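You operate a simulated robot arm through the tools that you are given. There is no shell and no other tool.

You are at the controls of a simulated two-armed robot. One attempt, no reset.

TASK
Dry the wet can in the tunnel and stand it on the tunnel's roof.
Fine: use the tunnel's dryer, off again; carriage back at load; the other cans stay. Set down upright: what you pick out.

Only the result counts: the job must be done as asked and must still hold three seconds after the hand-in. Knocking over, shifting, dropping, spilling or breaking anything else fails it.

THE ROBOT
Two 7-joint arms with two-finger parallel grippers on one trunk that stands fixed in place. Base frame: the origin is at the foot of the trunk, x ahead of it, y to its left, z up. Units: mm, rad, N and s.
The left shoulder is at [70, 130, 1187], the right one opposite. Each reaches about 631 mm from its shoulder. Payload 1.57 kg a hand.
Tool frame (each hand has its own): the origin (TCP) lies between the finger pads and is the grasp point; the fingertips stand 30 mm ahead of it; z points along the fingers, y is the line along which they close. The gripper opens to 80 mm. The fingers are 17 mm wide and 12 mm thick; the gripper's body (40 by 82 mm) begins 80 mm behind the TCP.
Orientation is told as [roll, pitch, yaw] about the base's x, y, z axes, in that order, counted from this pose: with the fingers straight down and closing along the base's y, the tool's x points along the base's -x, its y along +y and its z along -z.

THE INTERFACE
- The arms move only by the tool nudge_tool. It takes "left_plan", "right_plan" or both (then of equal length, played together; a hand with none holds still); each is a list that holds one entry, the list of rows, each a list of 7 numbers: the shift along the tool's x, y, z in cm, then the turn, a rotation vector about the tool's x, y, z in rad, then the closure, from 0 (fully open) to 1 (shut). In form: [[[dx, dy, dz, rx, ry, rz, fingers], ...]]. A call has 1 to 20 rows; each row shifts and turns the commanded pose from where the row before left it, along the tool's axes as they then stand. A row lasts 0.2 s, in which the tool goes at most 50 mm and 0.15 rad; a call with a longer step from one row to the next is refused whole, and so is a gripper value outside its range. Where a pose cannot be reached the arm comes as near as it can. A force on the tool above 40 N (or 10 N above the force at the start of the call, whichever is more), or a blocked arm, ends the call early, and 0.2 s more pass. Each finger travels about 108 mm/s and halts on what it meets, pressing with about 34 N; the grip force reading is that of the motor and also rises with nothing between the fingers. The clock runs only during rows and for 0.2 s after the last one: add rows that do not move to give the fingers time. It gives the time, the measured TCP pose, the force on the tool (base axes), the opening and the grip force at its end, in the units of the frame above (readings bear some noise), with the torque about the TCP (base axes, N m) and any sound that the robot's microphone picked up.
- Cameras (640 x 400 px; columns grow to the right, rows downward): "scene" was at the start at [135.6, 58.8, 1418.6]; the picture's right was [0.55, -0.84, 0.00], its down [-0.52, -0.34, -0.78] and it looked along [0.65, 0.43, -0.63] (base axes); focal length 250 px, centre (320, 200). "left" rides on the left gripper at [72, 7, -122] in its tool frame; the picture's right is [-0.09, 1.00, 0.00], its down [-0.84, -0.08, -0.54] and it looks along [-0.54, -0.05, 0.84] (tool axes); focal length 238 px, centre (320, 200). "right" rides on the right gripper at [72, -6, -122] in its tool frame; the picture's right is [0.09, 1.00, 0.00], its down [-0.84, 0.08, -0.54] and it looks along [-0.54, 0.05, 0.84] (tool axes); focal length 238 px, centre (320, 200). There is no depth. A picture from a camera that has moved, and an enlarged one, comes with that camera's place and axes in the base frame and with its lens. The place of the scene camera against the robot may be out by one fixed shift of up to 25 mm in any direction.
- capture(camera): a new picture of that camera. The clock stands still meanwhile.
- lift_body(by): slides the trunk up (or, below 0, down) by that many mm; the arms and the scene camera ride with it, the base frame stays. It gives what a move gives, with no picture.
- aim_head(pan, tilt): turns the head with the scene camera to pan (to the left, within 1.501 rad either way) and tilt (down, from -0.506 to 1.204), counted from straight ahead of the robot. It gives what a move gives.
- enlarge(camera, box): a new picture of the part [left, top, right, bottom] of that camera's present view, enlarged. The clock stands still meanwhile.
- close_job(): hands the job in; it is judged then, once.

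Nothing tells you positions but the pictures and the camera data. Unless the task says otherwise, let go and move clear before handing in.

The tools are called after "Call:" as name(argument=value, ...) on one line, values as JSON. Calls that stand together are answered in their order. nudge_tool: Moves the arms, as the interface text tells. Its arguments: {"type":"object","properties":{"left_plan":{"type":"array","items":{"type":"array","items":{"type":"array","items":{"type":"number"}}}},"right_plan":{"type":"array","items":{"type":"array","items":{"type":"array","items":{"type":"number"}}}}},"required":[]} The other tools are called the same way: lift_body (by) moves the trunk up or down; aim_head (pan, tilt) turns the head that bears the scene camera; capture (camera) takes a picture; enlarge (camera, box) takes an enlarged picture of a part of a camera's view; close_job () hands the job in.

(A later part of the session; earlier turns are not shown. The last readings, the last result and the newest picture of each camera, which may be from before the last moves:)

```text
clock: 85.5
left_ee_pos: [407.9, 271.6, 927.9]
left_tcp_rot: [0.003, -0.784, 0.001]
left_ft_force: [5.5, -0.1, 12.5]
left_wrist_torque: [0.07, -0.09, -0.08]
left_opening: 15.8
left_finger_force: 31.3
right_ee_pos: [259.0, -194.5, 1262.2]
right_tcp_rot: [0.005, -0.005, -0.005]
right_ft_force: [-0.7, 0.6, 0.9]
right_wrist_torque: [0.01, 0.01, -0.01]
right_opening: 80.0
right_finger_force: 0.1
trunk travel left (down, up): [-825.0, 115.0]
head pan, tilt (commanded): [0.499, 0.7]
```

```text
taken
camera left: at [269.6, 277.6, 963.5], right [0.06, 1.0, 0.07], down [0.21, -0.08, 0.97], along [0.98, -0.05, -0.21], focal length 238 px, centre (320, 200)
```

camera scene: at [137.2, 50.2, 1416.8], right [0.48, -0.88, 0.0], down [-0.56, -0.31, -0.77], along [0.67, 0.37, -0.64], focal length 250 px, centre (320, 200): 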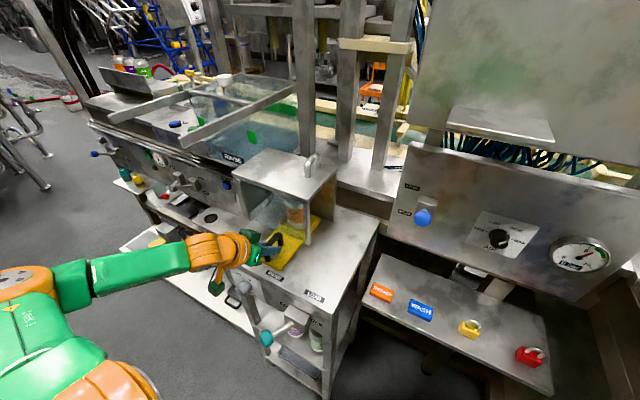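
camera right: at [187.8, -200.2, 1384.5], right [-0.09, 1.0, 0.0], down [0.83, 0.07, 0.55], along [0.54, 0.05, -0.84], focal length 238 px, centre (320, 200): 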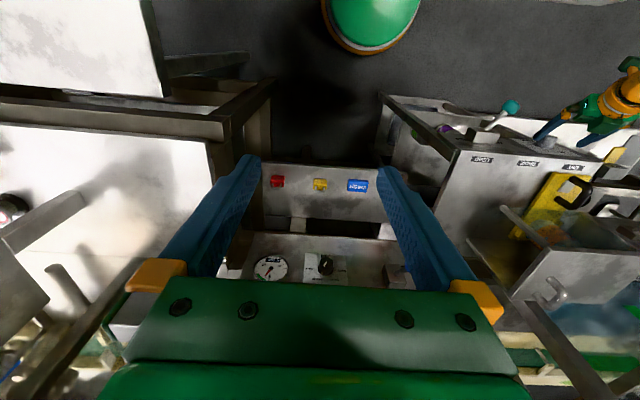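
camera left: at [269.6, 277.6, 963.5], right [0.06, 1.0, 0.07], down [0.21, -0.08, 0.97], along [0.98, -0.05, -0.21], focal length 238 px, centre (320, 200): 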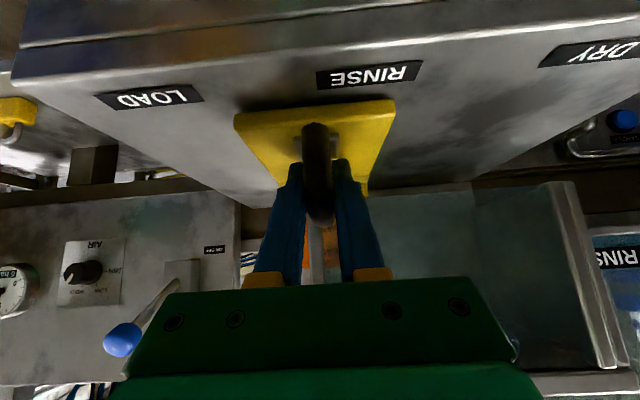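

Call:
nudge_tool(left_plan=[[[0, -0.4, 0, 0, 0, 0, 1], [0, -0.8, 0, 0, 0, 0, 1], [0, -0.8, 0, 0, 0, 0, 1], [0, -0.8, 0, 0, 0, 0, 1], [0, -0.8, 0, 0, 0, 0, 1], [0, -0.8, 0, 0, 0, 0, 1], [0, -0.8, 0, 0, 0, 0, 1], [0, -0.8, 0, 0, 0, 0, 1], [0, -0.8, 0, 0, 0, 0, 1], [0, -0.6, 0, 0, 0, 0, 1], [0, -0.4, 0, 0, 0, 0, 1], [0, -0.3, 0, 0, 0, 0, 1]]])

Call:
capture(camera="left")

Call:
capture(camera="scene")

```text
clock: 88.1
left_ee_pos: [407.8, 192.3, 926.1]
left_tcp_rot: [0.002, -0.781, 0.004]
left_ft_force: [0.4, -1.6, -0.1]
left_wrist_torque: [0.18, -0.33, -0.2]
left_opening: 15.8
left_finger_force: 31.3
right_ee_pos: [258.3, -193.1, 1262.9]
right_tcp_rot: [0.004, -0.005, -0.005]
right_ft_force: [-0.2, -0.4, -0.1]
right_wrist_torque: [0.02, 0.01, 0.02]
right_opening: 80.2
right_finger_force: 0.0
trunk travel left (down, up): [-825.0, 115.0]
head pan, tilt (commanded): [0.499, 0.7]
```

```text
taken
camera left: at [269.6, 197.8, 963.5], right [0.06, 1.0, 0.07], down [0.21, -0.08, 0.97], along [0.97, -0.05, -0.22], focal length 238 px, centre (320, 200)
```

left: 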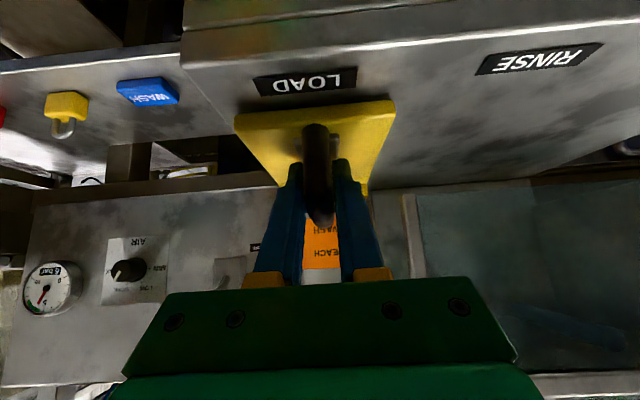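

```text
taken
camera scene: at [138.0, 51.7, 1416.4], right [0.48, -0.88, 0.0], down [-0.57, -0.31, -0.77], along [0.67, 0.37, -0.64], focal length 250 px, centre (320, 200)
```

scene: 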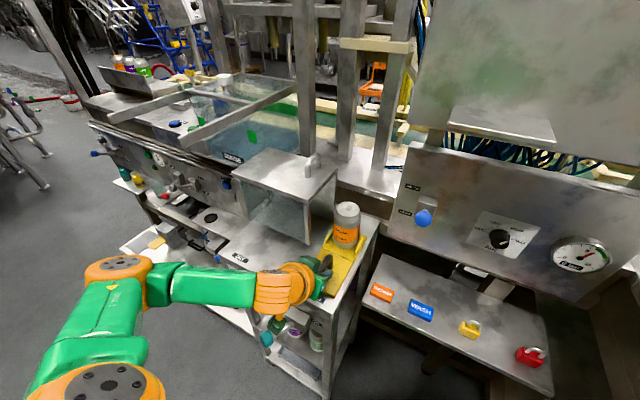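

The carriage is about 2 mm short of the LOAD label's centre. I'll nudge it 2 mm, let go, and back up to look at the can.

Call:
nudge_tool(left_plan=[[[0, -0.2, 0, 0, 0, 0, 1], [0, 0, 0, 0, 0, 0, 1], [0, 0, 0, 0, 0, 0, 0.5], [0, 0, 0, 0, 0, 0, 0], [0, 0, 0, 0, 0, 0, 0], [0, 0, -1.5, 0, 0, 0, 0], [0, 0, -1.5, 0, 0, 0, 0], [0, 0, -1.5, 0, 0, 0, 0], [0, 0, -1.5, 0, 0, 0, 0]]])

Call:
capture(camera="left")

Call:
capture(camera="scene")

Call:
enlarge(camera="scene", box=[290, 180, 390, 300])

```text
clock: 90.1
left_ee_pos: [375.4, 189.6, 965.0]
left_tcp_rot: [0.0, -0.783, 0.001]
left_ft_force: [0.5, 0.0, -0.2]
left_wrist_torque: [-0.04, -0.01, 0.01]
left_opening: 80.1
left_finger_force: 0.1
left hand out of reach, approached as far as the arm can: row 9
right_ee_pos: [258.6, -193.0, 1263.0]
right_tcp_rot: [0.005, -0.005, -0.007]
right_ft_force: [-0.1, 0.1, 0.1]
right_wrist_torque: [0.03, -0.02, -0.02]
right_opening: 80.0
right_finger_force: 0.0
trunk travel left (down, up): [-825.0, 115.0]
head pan, tilt (commanded): [0.499, 0.7]
```

```text
taken
camera left: at [238.2, 196.6, 1002.2], right [0.06, 1.0, 0.07], down [0.21, -0.08, 0.97], along [0.98, -0.05, -0.22], focal length 238 px, centre (320, 200)
```

left: 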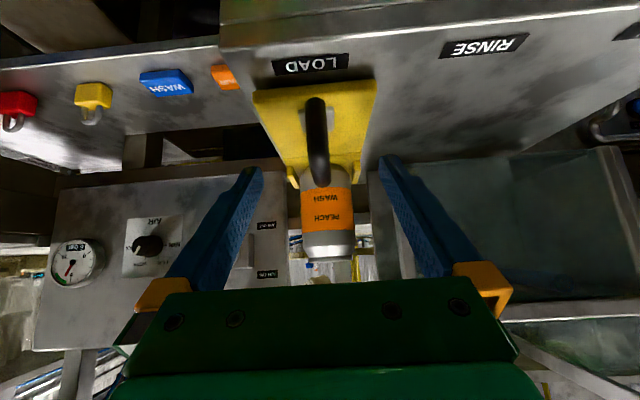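

```text
taken
camera scene: at [138.5, 52.1, 1416.5], right [0.48, -0.88, 0.0], down [-0.57, -0.31, -0.76], along [0.67, 0.37, -0.64], focal length 250 px, centre (320, 200)
```

scene: 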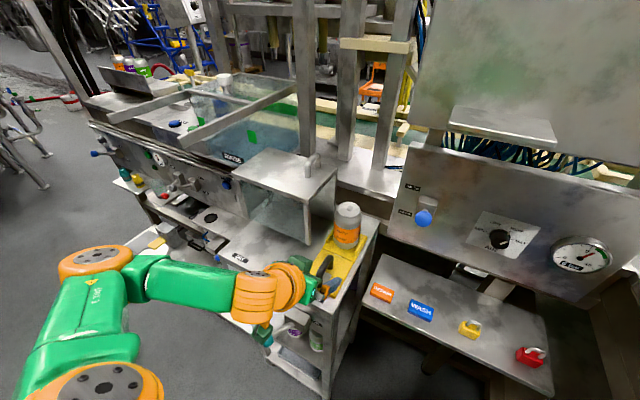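

```text
3.33 times, centred on (340, 240) of scene
camera zoom: at [138.5, 52.1, 1416.5], right [0.48, -0.88, 0.0], down [-0.57, -0.31, -0.76], along [0.67, 0.37, -0.64], focal length 832 px, centre (253, 67)
```

zoom: 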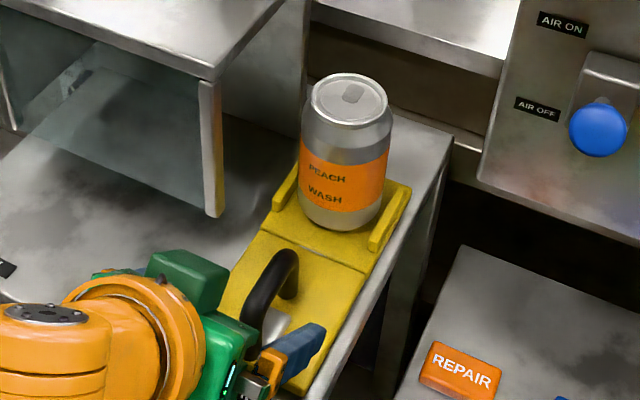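

The can is dry, upright, and the carriage is at LOAD. I'll measure the can for the grasp.

Call:
enlarge(camera="left", box=[250, 60, 400, 280])

Call:
aim_head(pan=0.0, tilt=0.6)

Call:
enlarge(camera="scene", box=[70, 160, 290, 400])

```text
1.82 times, centred on (325, 170) of left
camera zoom: at [238.2, 196.6, 1002.2], right [0.06, 1.0, 0.07], down [0.21, -0.08, 0.97], along [0.98, -0.05, -0.22], focal length 433 px, centre (311, 254)
```

zoom: 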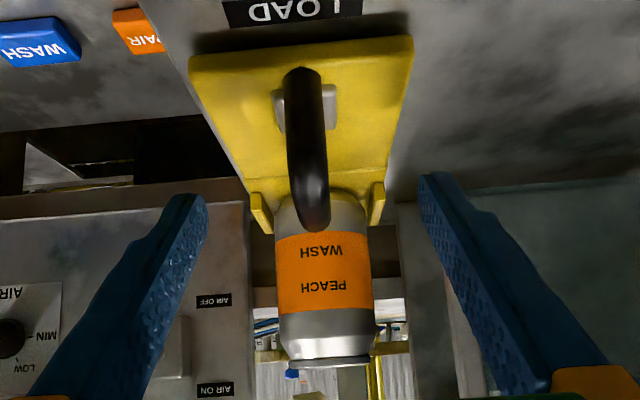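

```text
clock: 91.1
left_ee_pos: [375.7, 191.0, 966.7]
left_tcp_rot: [0.001, -0.784, 0.001]
left_ft_force: [0.2, -0.6, 0.4]
left_wrist_torque: [0.0, -0.01, -0.01]
left_opening: 80.1
left_finger_force: 0.0
right_ee_pos: [261.1, -193.0, 1262.7]
right_tcp_rot: [0.003, -0.006, -0.005]
right_ft_force: [0.2, 0.0, -0.1]
right_wrist_torque: [0.01, -0.02, 0.04]
right_opening: 79.9
right_finger_force: 0.0
trunk travel left (down, up): [-825.0, 115.0]
head pan, tilt (commanded): [0.0, 0.6]
```

```text
1.67 times, centred on (180, 280) of scene
camera zoom: at [152.3, 11.6, 1425.1], right [0.0, -1.0, 0.0], down [-0.57, 0.0, -0.82], along [0.82, 0.0, -0.57], focal length 416 px, centre (553, 67)
```

zoom: 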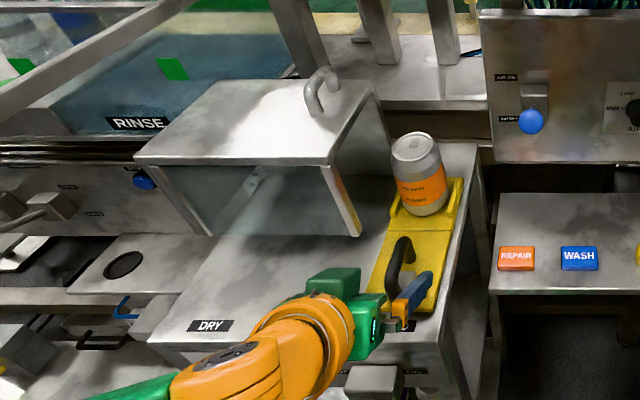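

The can is a 66 × 115 mm one, centred near (528, 190), bottom near z 893, top near z 1008. I'll move the open fingers forward at z≈966, halfway first, to triangulate again.

Call:
nudge_tool(left_plan=[[[-1.063, 0, 1.058, 0, 0, 0, 0], [-1.063, 0, 1.058, 0, 0, 0, 0], [-1.063, 0, 1.058, 0, 0, 0, 0], [-1.063, 0, 1.058, 0, 0, 0, 0]]])

Call:
capture(camera="left")

Call:
enlarge(camera="left", box=[220, 60, 420, 290])

Call:
enlarge(camera="scene", box=[70, 160, 290, 400])

```text
clock: 92.1
left_ee_pos: [437.3, 188.9, 965.1]
left_tcp_rot: [-0.001, -0.782, 0.004]
left_ft_force: [0.0, 0.0, -1.1]
left_wrist_torque: [-0.01, -0.01, 0.02]
left_opening: 80.2
left_finger_force: 0.0
right_ee_pos: [259.7, -193.3, 1263.0]
right_tcp_rot: [0.002, -0.004, -0.005]
right_ft_force: [1.0, 0.2, 0.2]
right_wrist_torque: [-0.01, 0.01, 0.01]
right_opening: 80.2
right_finger_force: 0.0
trunk travel left (down, up): [-825.0, 115.0]
head pan, tilt (commanded): [0.0, 0.6]
```

```text
taken
camera left: at [298.9, 195.2, 1001.6], right [0.06, 1.0, 0.07], down [0.21, -0.08, 0.97], along [0.98, -0.05, -0.22], focal length 238 px, centre (320, 200)
```

left: 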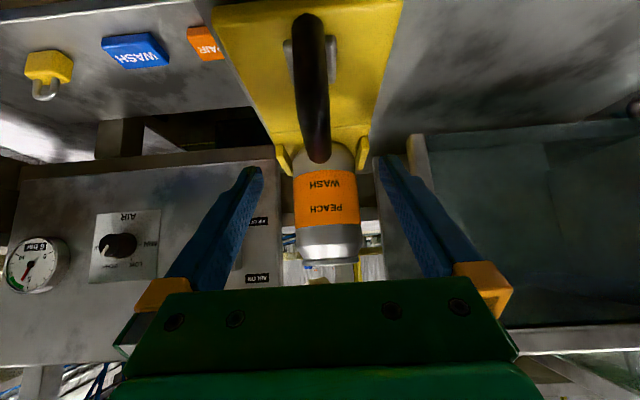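

```text
1.74 times, centred on (320, 175) of left
camera zoom: at [298.9, 195.2, 1001.6], right [0.06, 1.0, 0.07], down [0.21, -0.08, 0.97], along [0.98, -0.05, -0.22], focal length 414 px, centre (320, 244)
```

zoom: 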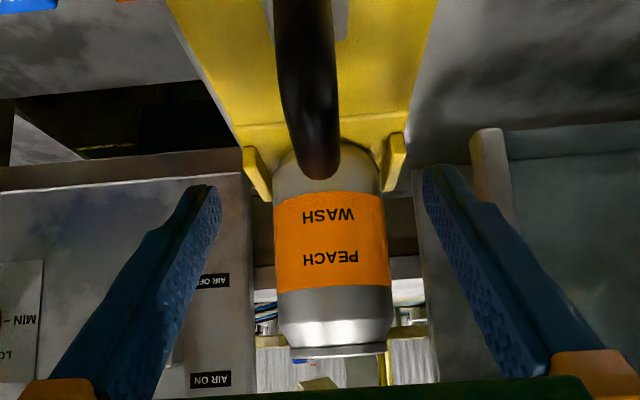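

```text
1.67 times, centred on (180, 280) of scene
camera zoom: at [152.9, 11.4, 1425.1], right [0.0, -1.0, 0.0], down [-0.57, 0.0, -0.82], along [0.82, 0.0, -0.57], focal length 416 px, centre (553, 67)
```

zoom: 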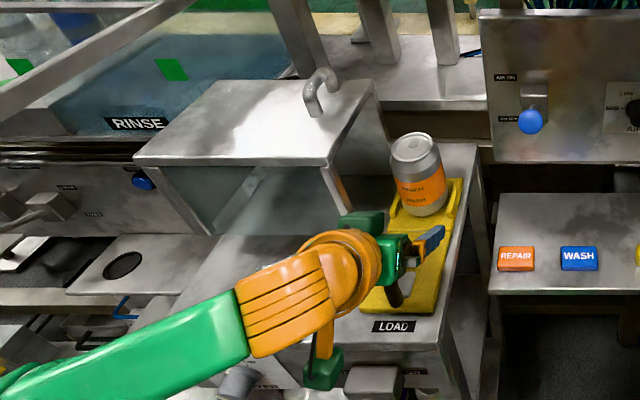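

Triangulating three views puts the can's axis near (542, 190.7), diameter about 68 mm. I'll correct y by 1.5 mm, advance until the tips are just short of the can, and check centring.

Call:
nudge_tool(left_plan=[[[0, 0.15, 0, 0, 0, 0, 0], [-0.85, 0, 0.846, 0, 0, 0, 0], [-0.85, 0, 0.846, 0, 0, 0, 0], [-0.85, 0, 0.846, 0, 0, 0, 0]]])

Call:
enlarge(camera="left", box=[220, 60, 420, 290])

Call:
enlarge(camera="scene", box=[230, 210, 270, 250])

Call:
enlarge(camera="scene", box=[180, 200, 260, 300])

```text
clock: 93.1
left_ee_pos: [473.6, 191.5, 964.9]
left_tcp_rot: [0.002, -0.781, 0.003]
left_ft_force: [-0.2, 0.2, -0.4]
left_wrist_torque: [-0.03, 0.02, -0.02]
left_opening: 80.3
left_finger_force: 0.0
right_ee_pos: [260.3, -193.5, 1262.1]
right_tcp_rot: [0.004, -0.005, -0.005]
right_ft_force: [-0.7, -0.7, 0.8]
right_wrist_torque: [0.0, 0.01, 0.03]
right_opening: 80.0
right_finger_force: 0.0
trunk travel left (down, up): [-825.0, 115.0]
head pan, tilt (commanded): [0.0, 0.6]
```

```text
1.74 times, centred on (320, 175) of left
camera zoom: at [335.6, 198.4, 1000.6], right [0.06, 1.0, 0.07], down [0.21, -0.08, 0.97], along [0.98, -0.05, -0.22], focal length 414 px, centre (320, 244)
```

zoom: 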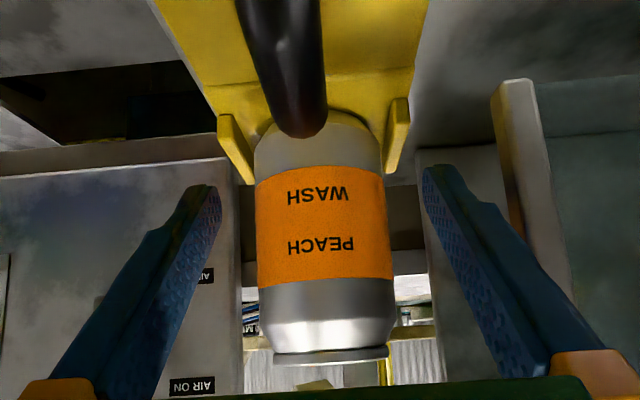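

```text
10.00 times, centred on (250, 230) of scene
camera zoom: at [152.7, 11.4, 1425.1], right [0.0, -1.0, 0.0], down [-0.57, 0.0, -0.82], along [0.82, 0.0, -0.57], focal length 2495 px, centre (1020, -100)
```

zoom: 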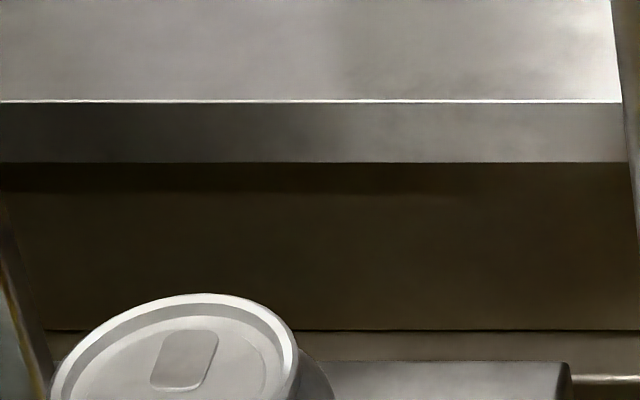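

```text
4.00 times, centred on (220, 250) of scene
camera zoom: at [152.7, 11.4, 1425.1], right [0.0, -1.0, 0.0], down [-0.57, 0.0, -0.82], along [0.82, 0.0, -0.57], focal length 998 px, centre (720, 0)
```

zoom: 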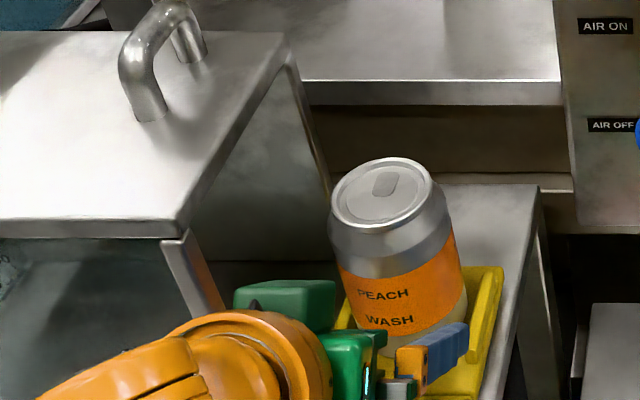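

The can sits about 2 mm right of the finger midline, so I'll shift −2 mm and start passing the fingers round it, checking midway.

Call:
nudge_tool(left_plan=[[[0, -0.2, 0, 0, 0, 0, 0], [-0.75, 0, 0.746, 0, 0, 0, 0], [-0.75, 0, 0.746, 0, 0, 0, 0]]])

Call:
enlarge(camera="left", box=[220, 60, 420, 290])

```text
clock: 93.9
left_ee_pos: [493.5, 189.4, 965.9]
left_tcp_rot: [0.001, -0.78, 0.001]
left_ft_force: [0.3, -0.3, 0.5]
left_wrist_torque: [0.02, -0.01, -0.02]
left_opening: 79.9
left_finger_force: 0.1
right_ee_pos: [260.3, -193.1, 1263.2]
right_tcp_rot: [0.005, -0.004, -0.006]
right_ft_force: [-0.2, 0.7, -0.3]
right_wrist_torque: [0.01, 0.02, 0.02]
right_opening: 80.0
right_finger_force: 0.0
trunk travel left (down, up): [-825.0, 115.0]
head pan, tilt (commanded): [0.0, 0.6]
```

```text
1.74 times, centred on (320, 175) of left
camera zoom: at [356.1, 196.0, 1001.5], right [0.06, 1.0, 0.07], down [0.21, -0.08, 0.97], along [0.98, -0.05, -0.22], focal length 414 px, centre (320, 244)
```

zoom: 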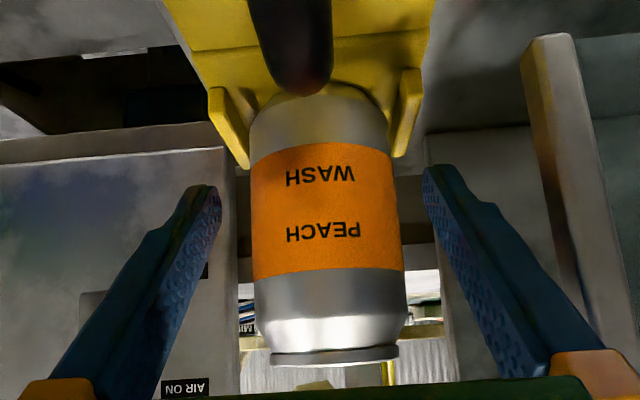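

Call:
nudge_tool(left_plan=[[[-0.75, 0, 0.746, 0, 0, 0, 0], [-0.75, 0, 0.746, 0, 0, 0, 0]]])

Call:
capture(camera="left")

Call:
enlarge(camera="scene", box=[180, 200, 260, 300])

```text
clock: 94.5
left_ee_pos: [514.1, 190.8, 965.5]
left_tcp_rot: [0.002, -0.781, 0.002]
left_ft_force: [0.2, -0.7, 0.0]
left_wrist_torque: [0.03, 0.0, -0.02]
left_opening: 80.1
left_finger_force: 0.1
right_ee_pos: [261.2, -193.8, 1263.0]
right_tcp_rot: [0.005, -0.002, -0.005]
right_ft_force: [0.3, 0.9, -0.1]
right_wrist_torque: [-0.02, -0.02, 0.0]
right_opening: 79.9
right_finger_force: 0.1
trunk travel left (down, up): [-825.0, 115.0]
head pan, tilt (commanded): [0.0, 0.6]
```

```text
taken
camera left: at [377.5, 196.2, 1001.0], right [0.06, 1.0, 0.07], down [0.21, -0.08, 0.97], along [0.98, -0.05, -0.22], focal length 238 px, centre (320, 200)
```

left: 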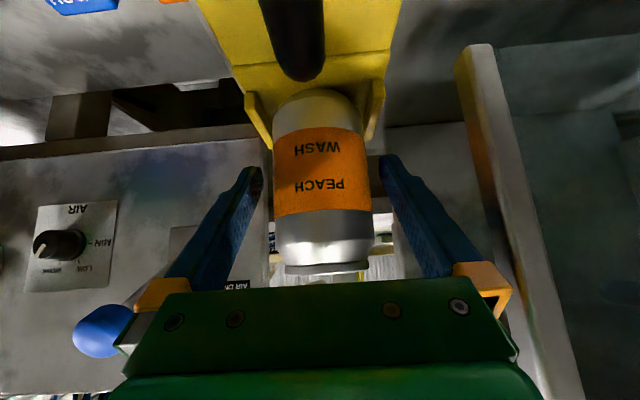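

```text
4.00 times, centred on (220, 250) of scene
camera zoom: at [153.2, 11.2, 1425.0], right [0.0, -1.0, 0.0], down [-0.57, 0.0, -0.82], along [0.82, 0.0, -0.57], focal length 998 px, centre (720, 0)
```

zoom: 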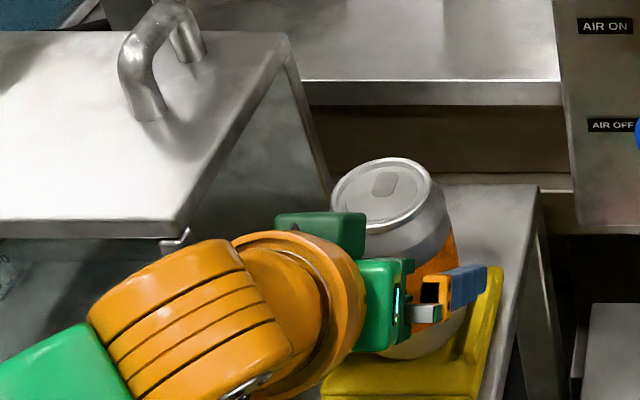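

Call:
nudge_tool(left_plan=[[[-0.6, 0, 0.597, 0, 0, 0, 0], [-0.6, 0, 0.597, 0, 0, 0, 0], [-0.6, 0, 0.597, 0, 0, 0, 0]]])

Call:
capture(camera="left")

Call:
enlarge(camera="scene", box=[180, 200, 260, 300])

```text
clock: 95.3
left_ee_pos: [541.3, 190.2, 965.1]
left_tcp_rot: [0.003, -0.783, 0.001]
left_ft_force: [0.5, 0.3, -0.5]
left_wrist_torque: [0.04, -0.03, -0.02]
left_opening: 79.7
left_finger_force: 0.0
right_ee_pos: [260.5, -192.8, 1263.0]
right_tcp_rot: [0.005, -0.005, -0.006]
right_ft_force: [-0.1, -0.2, 0.2]
right_wrist_torque: [0.05, -0.01, 0.01]
right_opening: 80.1
right_finger_force: 0.1
trunk travel left (down, up): [-825.0, 115.0]
head pan, tilt (commanded): [0.0, 0.6]
```

```text
taken
camera left: at [403.5, 196.4, 1000.5], right [0.06, 1.0, 0.07], down [0.21, -0.08, 0.97], along [0.98, -0.05, -0.22], focal length 238 px, centre (320, 200)
```

left: 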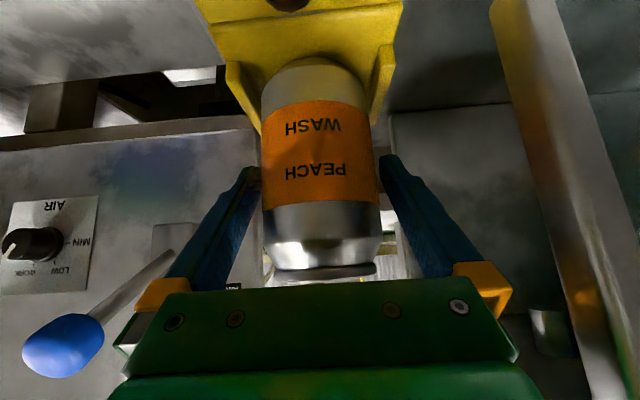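

```text
4.00 times, centred on (220, 250) of scene
camera zoom: at [152.6, 11.3, 1425.1], right [0.0, -1.0, 0.0], down [-0.57, 0.0, -0.82], along [0.82, 0.0, -0.57], focal length 998 px, centre (720, 0)
```

zoom: 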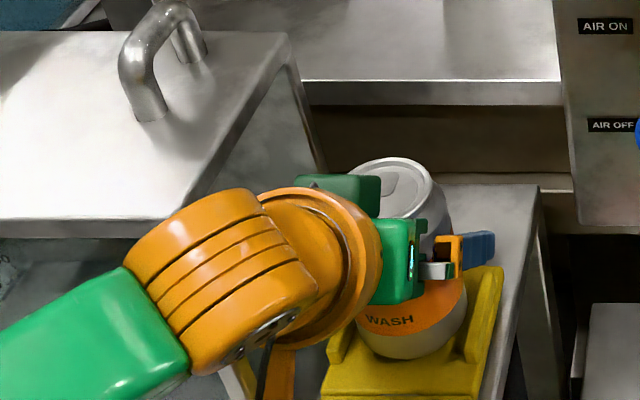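

The fingers straddle the can. Closing.

Call:
nudge_tool(left_plan=[[[0, 0, 0, 0, 0, 0, 0.1], [0, 0, 0, 0, 0, 0, 0.2], [0, 0, 0, 0, 0, 0, 0.4], [0, 0, 0, 0, 0, 0, 0.7], [0, 0, 0, 0, 0, 0, 1], [0, 0, 0, 0, 0, 0, 1]]])

Call:
capture(camera="left")

Call:
enlarge(camera="scene", box=[180, 200, 260, 300])

```text
clock: 96.7
left_ee_pos: [540.8, 190.3, 964.6]
left_tcp_rot: [0.0, -0.783, 0.002]
left_ft_force: [-0.1, 0.2, 0.8]
left_wrist_torque: [-0.09, -0.04, 0.01]
left_opening: 65.2
left_finger_force: 33.6
right_ee_pos: [259.1, -192.9, 1262.8]
right_tcp_rot: [0.002, -0.006, -0.005]
right_ft_force: [-0.2, 0.9, 0.2]
right_wrist_torque: [0.01, -0.01, -0.01]
right_opening: 80.2
right_finger_force: 0.1
trunk travel left (down, up): [-825.0, 115.0]
head pan, tilt (commanded): [0.0, 0.6]
```

```text
taken
camera left: at [403.2, 196.4, 1000.7], right [0.06, 1.0, 0.07], down [0.21, -0.08, 0.97], along [0.98, -0.05, -0.21], focal length 238 px, centre (320, 200)
```

left: 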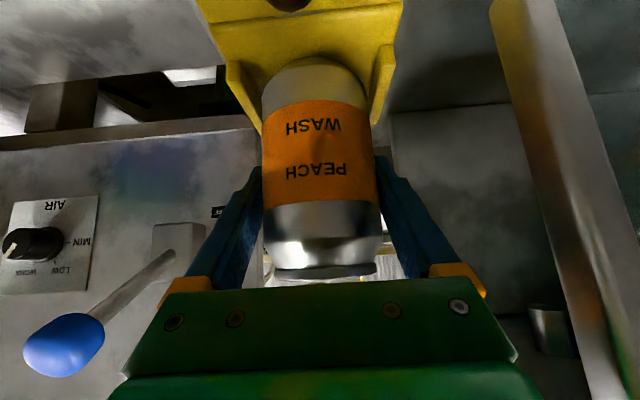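

```text
4.00 times, centred on (220, 250) of scene
camera zoom: at [152.4, 11.4, 1425.1], right [0.0, -1.0, 0.0], down [-0.57, 0.0, -0.82], along [0.82, 0.0, -0.57], focal length 998 px, centre (720, 0)
```

zoom: 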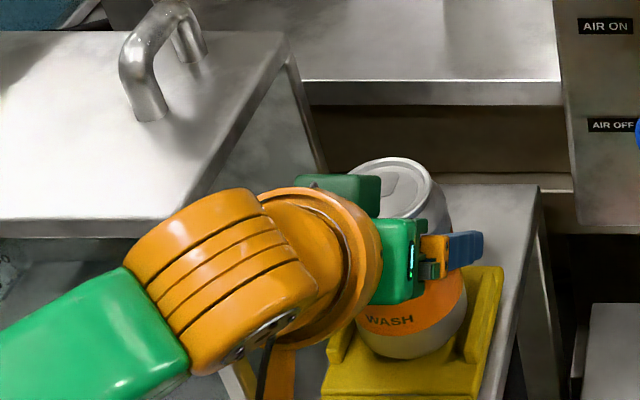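

Gripped at 65 mm. A small test lift with the arm first.

Call:
nudge_tool(left_plan=[[[-0.35, 0, -0.355, 0, 0, 0, 1], [-0.705, 0, -0.709, 0, 0, 0, 1], [-0.705, 0, -0.709, 0, 0, 0, 1]]])

Call:
capture(camera="left")

Call:
enlarge(camera="scene", box=[70, 160, 290, 340])

```text
clock: 97.5
left_ee_pos: [539.5, 189.8, 987.4]
left_tcp_rot: [0.0, -0.782, 0.001]
left_ft_force: [0.6, 0.9, -3.4]
left_wrist_torque: [0.01, 0.01, 0.01]
left_opening: 65.4
left_finger_force: 33.7
right_ee_pos: [260.3, -193.1, 1263.4]
right_tcp_rot: [0.004, -0.003, -0.006]
right_ft_force: [-0.6, -0.4, -0.4]
right_wrist_torque: [0.02, 0.0, -0.03]
right_opening: 80.1
right_finger_force: 0.1
trunk travel left (down, up): [-825.0, 115.0]
head pan, tilt (commanded): [0.0, 0.6]
```

```text
taken
camera left: at [402.8, 196.4, 1023.8], right [0.06, 1.0, 0.07], down [0.21, -0.08, 0.97], along [0.98, -0.05, -0.22], focal length 238 px, centre (320, 200)
```

left: 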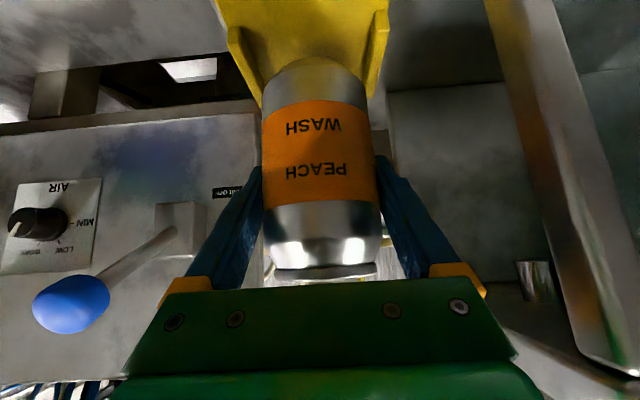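

```text
2.22 times, centred on (180, 250) of scene
camera zoom: at [153.3, 11.7, 1425.0], right [0.0, -1.0, 0.0], down [-0.57, 0.0, -0.82], along [0.82, 0.0, -0.57], focal length 554 px, centre (631, 89)
```

zoom: 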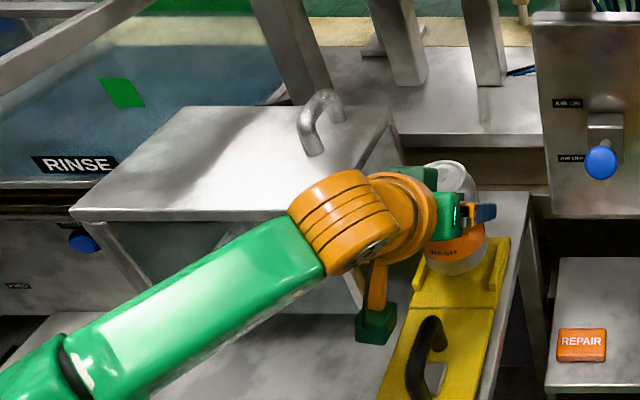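

The can is held securely (about 3.4 N). I'll raise the trunk 110 mm to lift it straight up above roof height.

Call:
lift_body(by=110)

Call:
capture(camera="left")

Call:
capture(camera="scene")

```text
clock: 98.9
left_ee_pos: [540.1, 189.9, 1097.7]
left_tcp_rot: [0.0, -0.783, 0.002]
left_ft_force: [-0.3, 0.4, -3.1]
left_wrist_torque: [-0.01, 0.01, -0.04]
left_opening: 65.5
left_finger_force: 34.0
right_ee_pos: [261.2, -193.8, 1373.2]
right_tcp_rot: [0.004, -0.004, -0.005]
right_ft_force: [-0.3, 0.2, -1.2]
right_wrist_torque: [0.02, 0.0, 0.03]
right_opening: 80.1
right_finger_force: 0.1
trunk travel left (down, up): [-935.0, 5.0]
head pan, tilt (commanded): [0.0, 0.6]
```

```text
taken
camera left: at [403.1, 196.5, 1133.7], right [0.06, 1.0, 0.07], down [0.21, -0.08, 0.97], along [0.98, -0.05, -0.22], focal length 238 px, centre (320, 200)
```

left: 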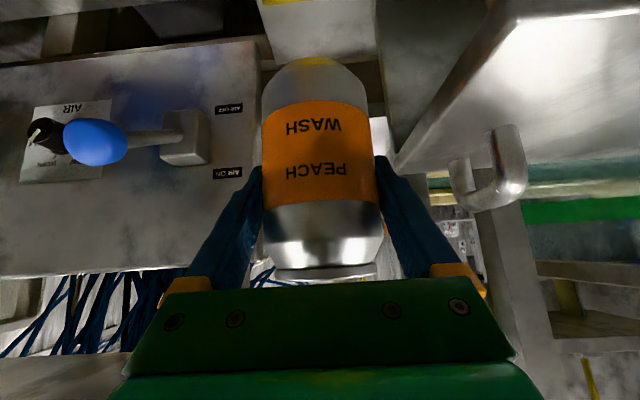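

```text
taken
camera scene: at [153.7, 11.9, 1535.0], right [0.0, -1.0, 0.0], down [-0.57, 0.0, -0.82], along [0.82, 0.0, -0.57], focal length 250 px, centre (320, 200)
```

scene: 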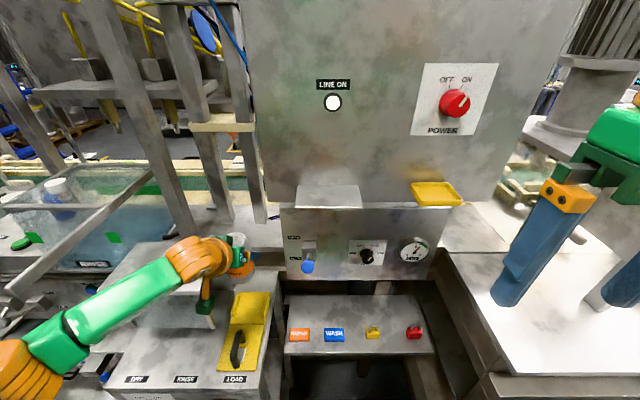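

Call:
enlarge(camera="scene", box=[70, 210, 290, 400])

Call:
enlarge(camera="left", box=[370, 0, 640, 260])

```text
2.11 times, centred on (180, 305) of scene
camera zoom: at [153.7, 11.9, 1535.0], right [0.0, -1.0, 0.0], down [-0.57, 0.0, -0.82], along [0.82, 0.0, -0.57], focal length 525 px, centre (615, -21)
```

zoom: 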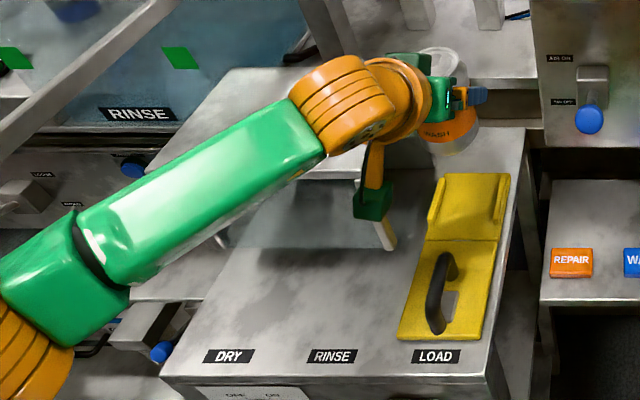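

```text
1.54 times, centred on (505, 130) of left
camera zoom: at [403.1, 196.5, 1133.7], right [0.06, 1.0, 0.07], down [0.21, -0.08, 0.97], along [0.98, -0.05, -0.22], focal length 367 px, centre (35, 308)
```

zoom: 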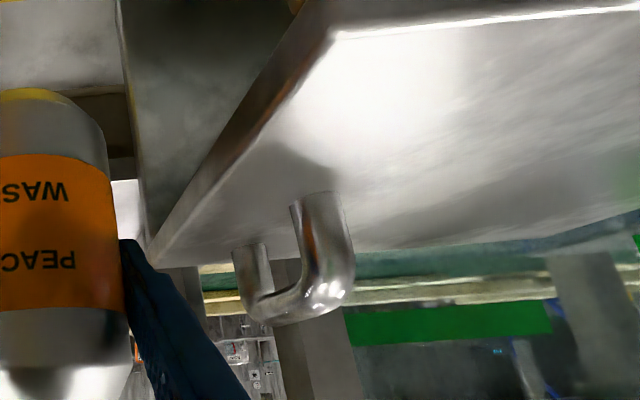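

I need the roof height more exactly. I'll rise another 52 mm, which is needed anyway, and compare pictures.

Call:
nudge_tool(left_plan=[[[-0.917, 0, -0.921, 0, 0, 0, 1], [-0.917, 0, -0.921, 0, 0, 0, 1], [-0.917, 0, -0.921, 0, 0, 0, 1], [-0.917, 0, -0.921, 0, 0, 0, 1]]])

Call:
capture(camera="left")

Call:
enlarge(camera="left", box=[370, 0, 640, 260])

```text
clock: 99.9
left_ee_pos: [539.6, 188.7, 1148.6]
left_tcp_rot: [0.001, -0.781, 0.001]
left_ft_force: [0.7, 0.0, -2.6]
left_wrist_torque: [0.0, 0.0, 0.01]
left_opening: 65.3
left_finger_force: 34.0
right_ee_pos: [259.8, -191.7, 1373.2]
right_tcp_rot: [0.003, -0.004, -0.004]
right_ft_force: [0.8, 0.0, 0.6]
right_wrist_torque: [0.02, 0.01, 0.0]
right_opening: 80.1
right_finger_force: 0.1
trunk travel left (down, up): [-935.0, 5.0]
head pan, tilt (commanded): [0.0, 0.6]
```

```text
taken
camera left: at [402.4, 195.4, 1184.9], right [0.06, 1.0, 0.07], down [0.21, -0.08, 0.97], along [0.98, -0.05, -0.22], focal length 238 px, centre (320, 200)
```

left: 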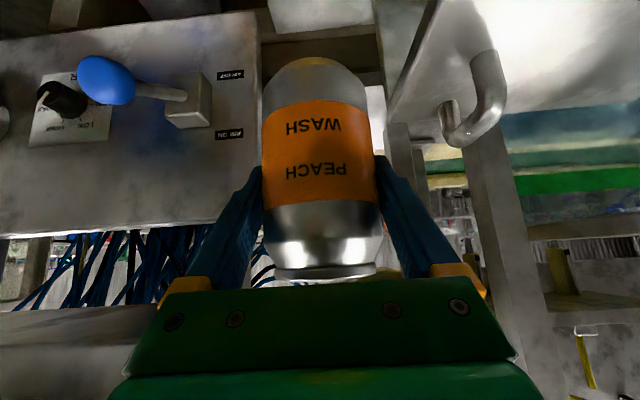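

```text
1.54 times, centred on (505, 130) of left
camera zoom: at [402.4, 195.4, 1184.9], right [0.06, 1.0, 0.07], down [0.21, -0.08, 0.97], along [0.98, -0.05, -0.22], focal length 367 px, centre (35, 308)
```

zoom: 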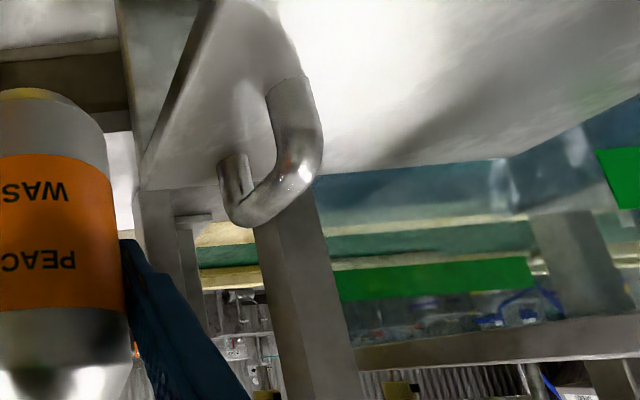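

Roof top is at z≈1066, spanning about x 469–612 and y 257–480, and its loop handle runs along x 530–592 at y≈300, top ≈1113. I'll place the can left of the loop near (525, 378), going round in front of the loop. First, back and up.

Call:
nudge_tool(left_plan=[[[0.766, 0, -1.214, 0, 0, 0, 1], [0.766, 0, -1.214, 0, 0, 0, 1], [0.766, 0, -1.214, 0, 0, 0, 1], [0.766, 0, -1.214, 0, 0, 0, 1], [0.766, 0, -1.214, 0, 0, 0, 1]]])

Call:
capture(camera="scene")

Call:
capture(camera="left")

```text
clock: 101.1
left_ee_pos: [471.4, 189.8, 1166.7]
left_tcp_rot: [0.001, -0.784, 0.003]
left_ft_force: [-0.2, 0.3, -4.0]
left_wrist_torque: [-0.01, -0.02, 0.02]
left_opening: 65.4
left_finger_force: 33.9
right_ee_pos: [260.5, -193.3, 1373.8]
right_tcp_rot: [0.002, -0.006, -0.006]
right_ft_force: [-0.1, 0.1, 0.5]
right_wrist_torque: [0.01, -0.01, 0.0]
right_opening: 79.8
right_finger_force: 0.0
trunk travel left (down, up): [-935.0, 5.0]
head pan, tilt (commanded): [0.0, 0.6]
```

```text
taken
camera scene: at [152.6, 12.0, 1535.1], right [0.0, -1.0, 0.0], down [-0.57, 0.0, -0.82], along [0.82, 0.0, -0.57], focal length 250 px, centre (320, 200)
```

scene: 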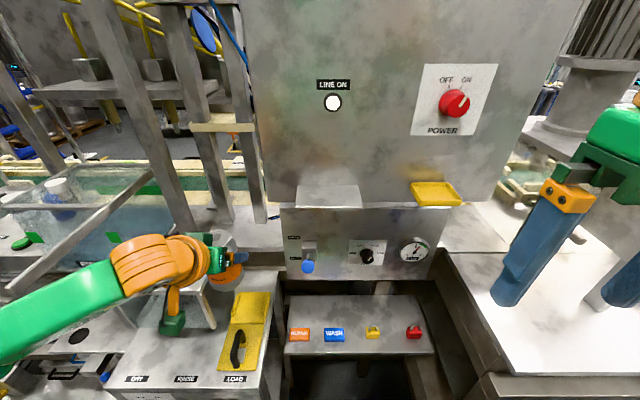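

```text
taken
camera left: at [333.1, 195.9, 1202.5], right [0.06, 1.0, 0.06], down [0.21, -0.08, 0.97], along [0.98, -0.05, -0.21], focal length 238 px, centre (320, 200)
```

left: 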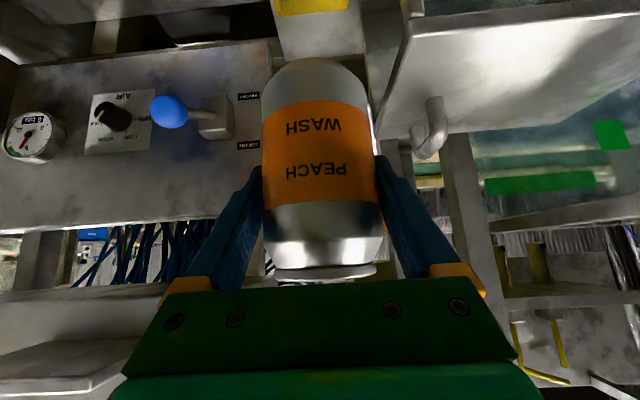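

Call:
enlarge(camera="left", box=[360, 0, 640, 180])

Call:
aim_head(pan=0.5, tilt=0.8)

Call:
capture(camera="scene")

```text
2.22 times, centred on (500, 90) of left
camera zoom: at [333.1, 195.9, 1202.5], right [0.06, 1.0, 0.06], down [0.21, -0.08, 0.97], along [0.98, -0.05, -0.21], focal length 530 px, centre (-80, 444)
```

zoom: 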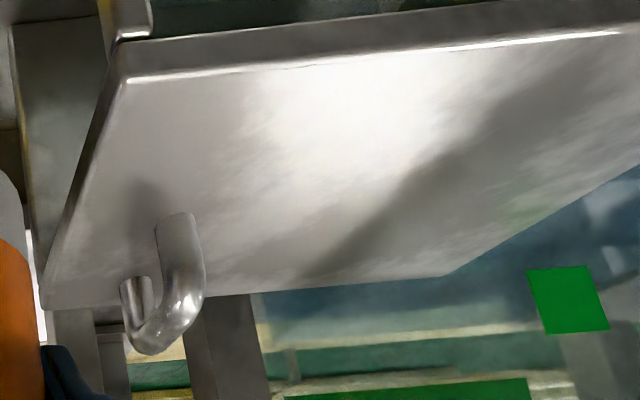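

```text
clock: 102.0
left_ee_pos: [471.6, 189.5, 1167.8]
left_tcp_rot: [-0.002, -0.782, 0.003]
left_ft_force: [-0.3, -0.7, -3.1]
left_wrist_torque: [0.01, 0.02, 0.01]
left_opening: 65.1
left_finger_force: 33.5
right_ee_pos: [260.4, -192.6, 1372.2]
right_tcp_rot: [0.003, -0.003, -0.006]
right_ft_force: [-0.7, -0.1, -0.9]
right_wrist_torque: [0.02, 0.02, 0.04]
right_opening: 80.1
right_finger_force: 0.1
trunk travel left (down, up): [-935.0, 5.0]
head pan, tilt (commanded): [0.499, 0.799]
```

```text
taken
camera scene: at [136.0, 50.4, 1518.2], right [0.48, -0.88, 0.0], down [-0.63, -0.34, -0.7], along [0.61, 0.33, -0.72], focal length 250 px, centre (320, 200)
```

scene: 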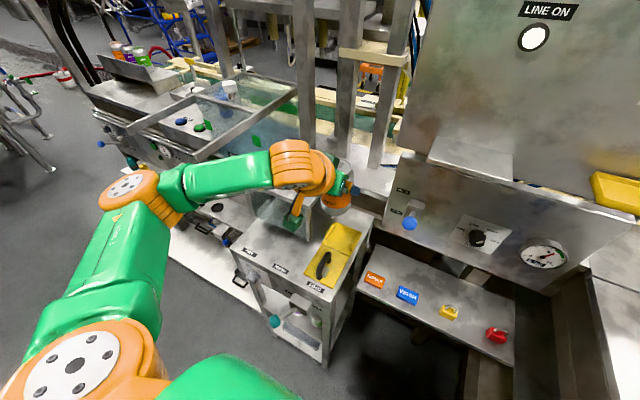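

All three views agree: roof x 466–615, y 256–478, z≈1067.5, loop from (537, 299) to (591, 301). I'll carry the can left in front of the loop, yawing the hand gently outward for reach.

Call:
nudge_tool(left_plan=[[[0, 1.88, 0, -0.0282, 0, -0.02835, 1], [-0.0533, 1.8785, 0.053, -0.0282, 0, -0.02835, 1], [-0.1065, 1.874, 0.106, -0.0282, 0, -0.02835, 1], [-0.1595, 1.8665, 0.1588, -0.0282, 0, -0.02835, 1], [-0.2123, 1.856, 0.2113, -0.0282, 0, -0.02835, 1]]])

Call:
capture(camera="left")

Call:
capture(camera="scene")

```text
clock: 103.2
left_ee_pos: [468.9, 285.5, 1165.1]
left_tcp_rot: [0.0, -0.781, 0.204]
left_ft_force: [0.5, -0.5, -4.3]
left_wrist_torque: [0.0, 0.01, -0.02]
left_opening: 65.3
left_finger_force: 34.1
right_ee_pos: [261.2, -192.1, 1373.6]
right_tcp_rot: [0.002, -0.005, -0.004]
right_ft_force: [0.0, 0.4, 0.2]
right_wrist_torque: [-0.01, -0.03, -0.01]
right_opening: 79.7
right_finger_force: 0.1
trunk travel left (down, up): [-935.0, 5.0]
head pan, tilt (commanded): [0.499, 0.799]
```

```text
taken
camera left: at [332.8, 264.5, 1201.1], right [-0.14, 0.99, 0.06], down [0.22, -0.03, 0.97], along [0.97, 0.15, -0.22], focal length 238 px, centre (320, 200)
```

left: 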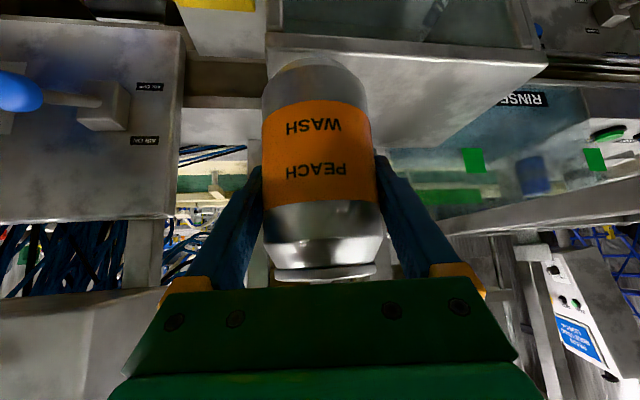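

```text
taken
camera scene: at [135.5, 51.7, 1518.1], right [0.48, -0.88, 0.0], down [-0.63, -0.34, -0.7], along [0.61, 0.33, -0.72], focal length 250 px, centre (320, 200)
```

scene: 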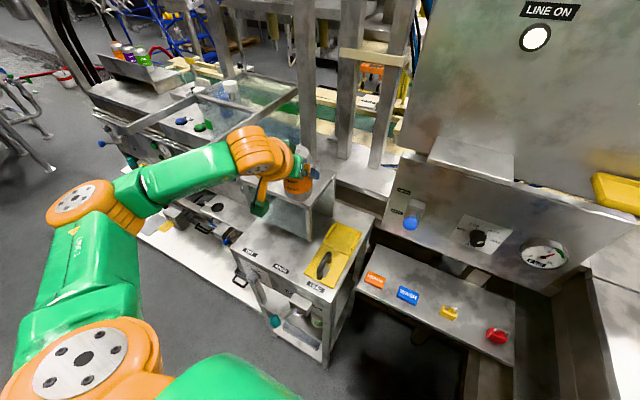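

Call:
nudge_tool(left_plan=[[[-0.2647, 1.8425, 0.2635, -0.0282, 0, -0.02835, 1], [-0.3168, 1.826, 0.3153, -0.0282, 0, -0.02835, 1], [-0.3683, 1.8067, 0.3665, -0.0282, 0, -0.02835, 1], [-0.4192, 1.7846, 0.4172, -0.0282, 0, -0.02835, 1], [-0.4695, 1.7595, 0.4672, -0.0282, 0, -0.02835, 1]]])

Call:
capture(camera="left")

Call:
enlarge(camera="scene", box=[180, 100, 380, 290])

```text
clock: 104.4
left_ee_pos: [470.0, 380.7, 1166.5]
left_tcp_rot: [0.002, -0.781, 0.404]
left_ft_force: [0.0, 0.7, -4.6]
left_wrist_torque: [-0.02, -0.02, -0.01]
left_opening: 65.2
left_finger_force: 33.9
right_ee_pos: [260.0, -191.5, 1371.7]
right_tcp_rot: [0.002, -0.002, -0.004]
right_ft_force: [-0.1, 0.9, 0.5]
right_wrist_torque: [0.01, 0.03, -0.01]
right_opening: 80.1
right_finger_force: 0.1
trunk travel left (down, up): [-935.0, 5.0]
head pan, tilt (commanded): [0.499, 0.799]
```

```text
taken
camera left: at [340.4, 332.3, 1202.5], right [-0.33, 0.94, 0.07], down [0.23, 0.01, 0.97], along [0.92, 0.34, -0.22], focal length 238 px, centre (320, 200)
```

left: 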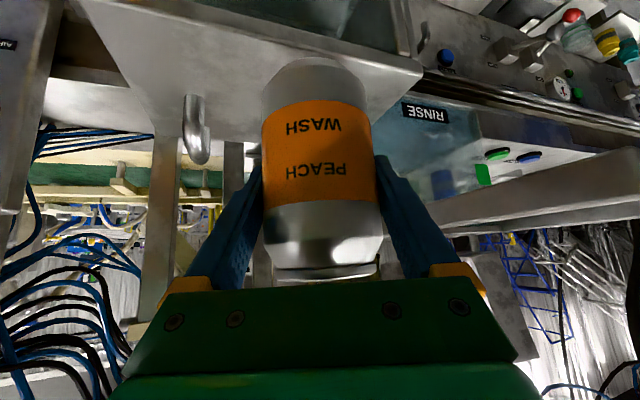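

```text
2.11 times, centred on (280, 195) of scene
camera zoom: at [135.7, 51.8, 1518.1], right [0.48, -0.88, 0.0], down [-0.63, -0.34, -0.7], along [0.61, 0.33, -0.72], focal length 525 px, centre (404, 210)
```

zoom: 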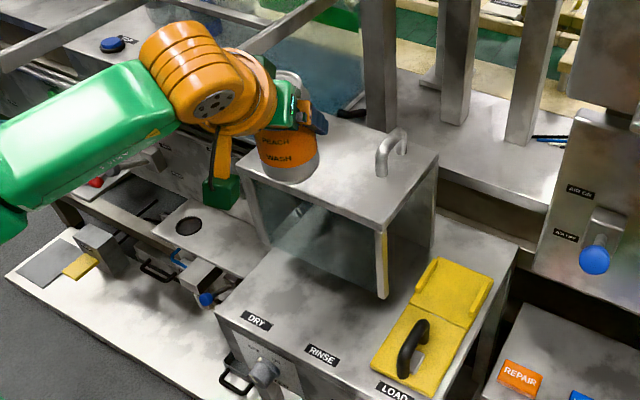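

Call:
nudge_tool(left_plan=[[[-0.821, -0.495, 0.817, 0, 0, 0, 1], [-0.821, -0.495, 0.817, 0, 0, 0, 1], [-0.821, -0.495, 0.817, 0, 0, 0, 1], [-0.821, -0.495, 0.817, 0, 0, 0, 1], [-0.821, -0.495, 0.817, 0, 0, 0, 1]]])

Call:
capture(camera="left")

Call:
enlarge(camera="scene", box=[180, 100, 380, 290])

```text
clock: 105.6
left_ee_pos: [536.3, 377.0, 1163.6]
left_tcp_rot: [0.003, -0.78, 0.401]
left_ft_force: [0.0, 0.2, -4.3]
left_wrist_torque: [0.02, -0.01, 0.01]
left_opening: 65.2
left_finger_force: 34.0
right_ee_pos: [262.6, -192.0, 1372.1]
right_tcp_rot: [0.003, -0.003, -0.006]
right_ft_force: [-0.2, 0.0, 0.5]
right_wrist_torque: [0.04, 0.01, 0.03]
right_opening: 80.2
right_finger_force: 0.1
trunk travel left (down, up): [-935.0, 5.0]
head pan, tilt (commanded): [0.499, 0.799]
```

```text
taken
camera left: at [407.0, 329.0, 1200.4], right [-0.33, 0.94, 0.07], down [0.23, 0.01, 0.97], along [0.92, 0.34, -0.22], focal length 238 px, centre (320, 200)
```

left: 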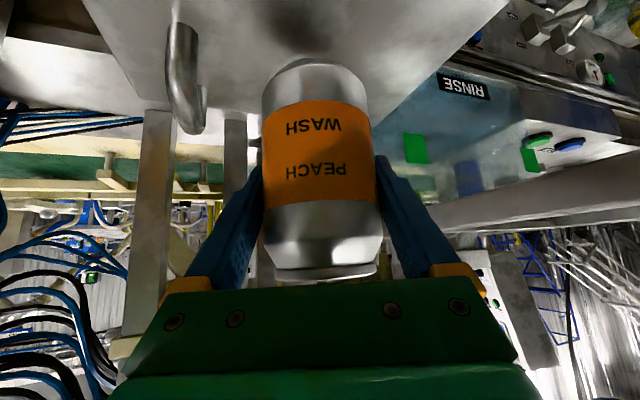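

```text
2.11 times, centred on (280, 195) of scene
camera zoom: at [137.3, 50.5, 1518.0], right [0.48, -0.88, 0.0], down [-0.63, -0.34, -0.7], along [0.61, 0.33, -0.72], focal length 525 px, centre (404, 210)
```

zoom: 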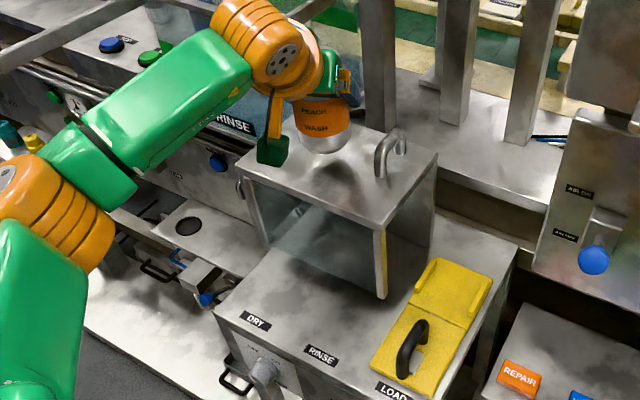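

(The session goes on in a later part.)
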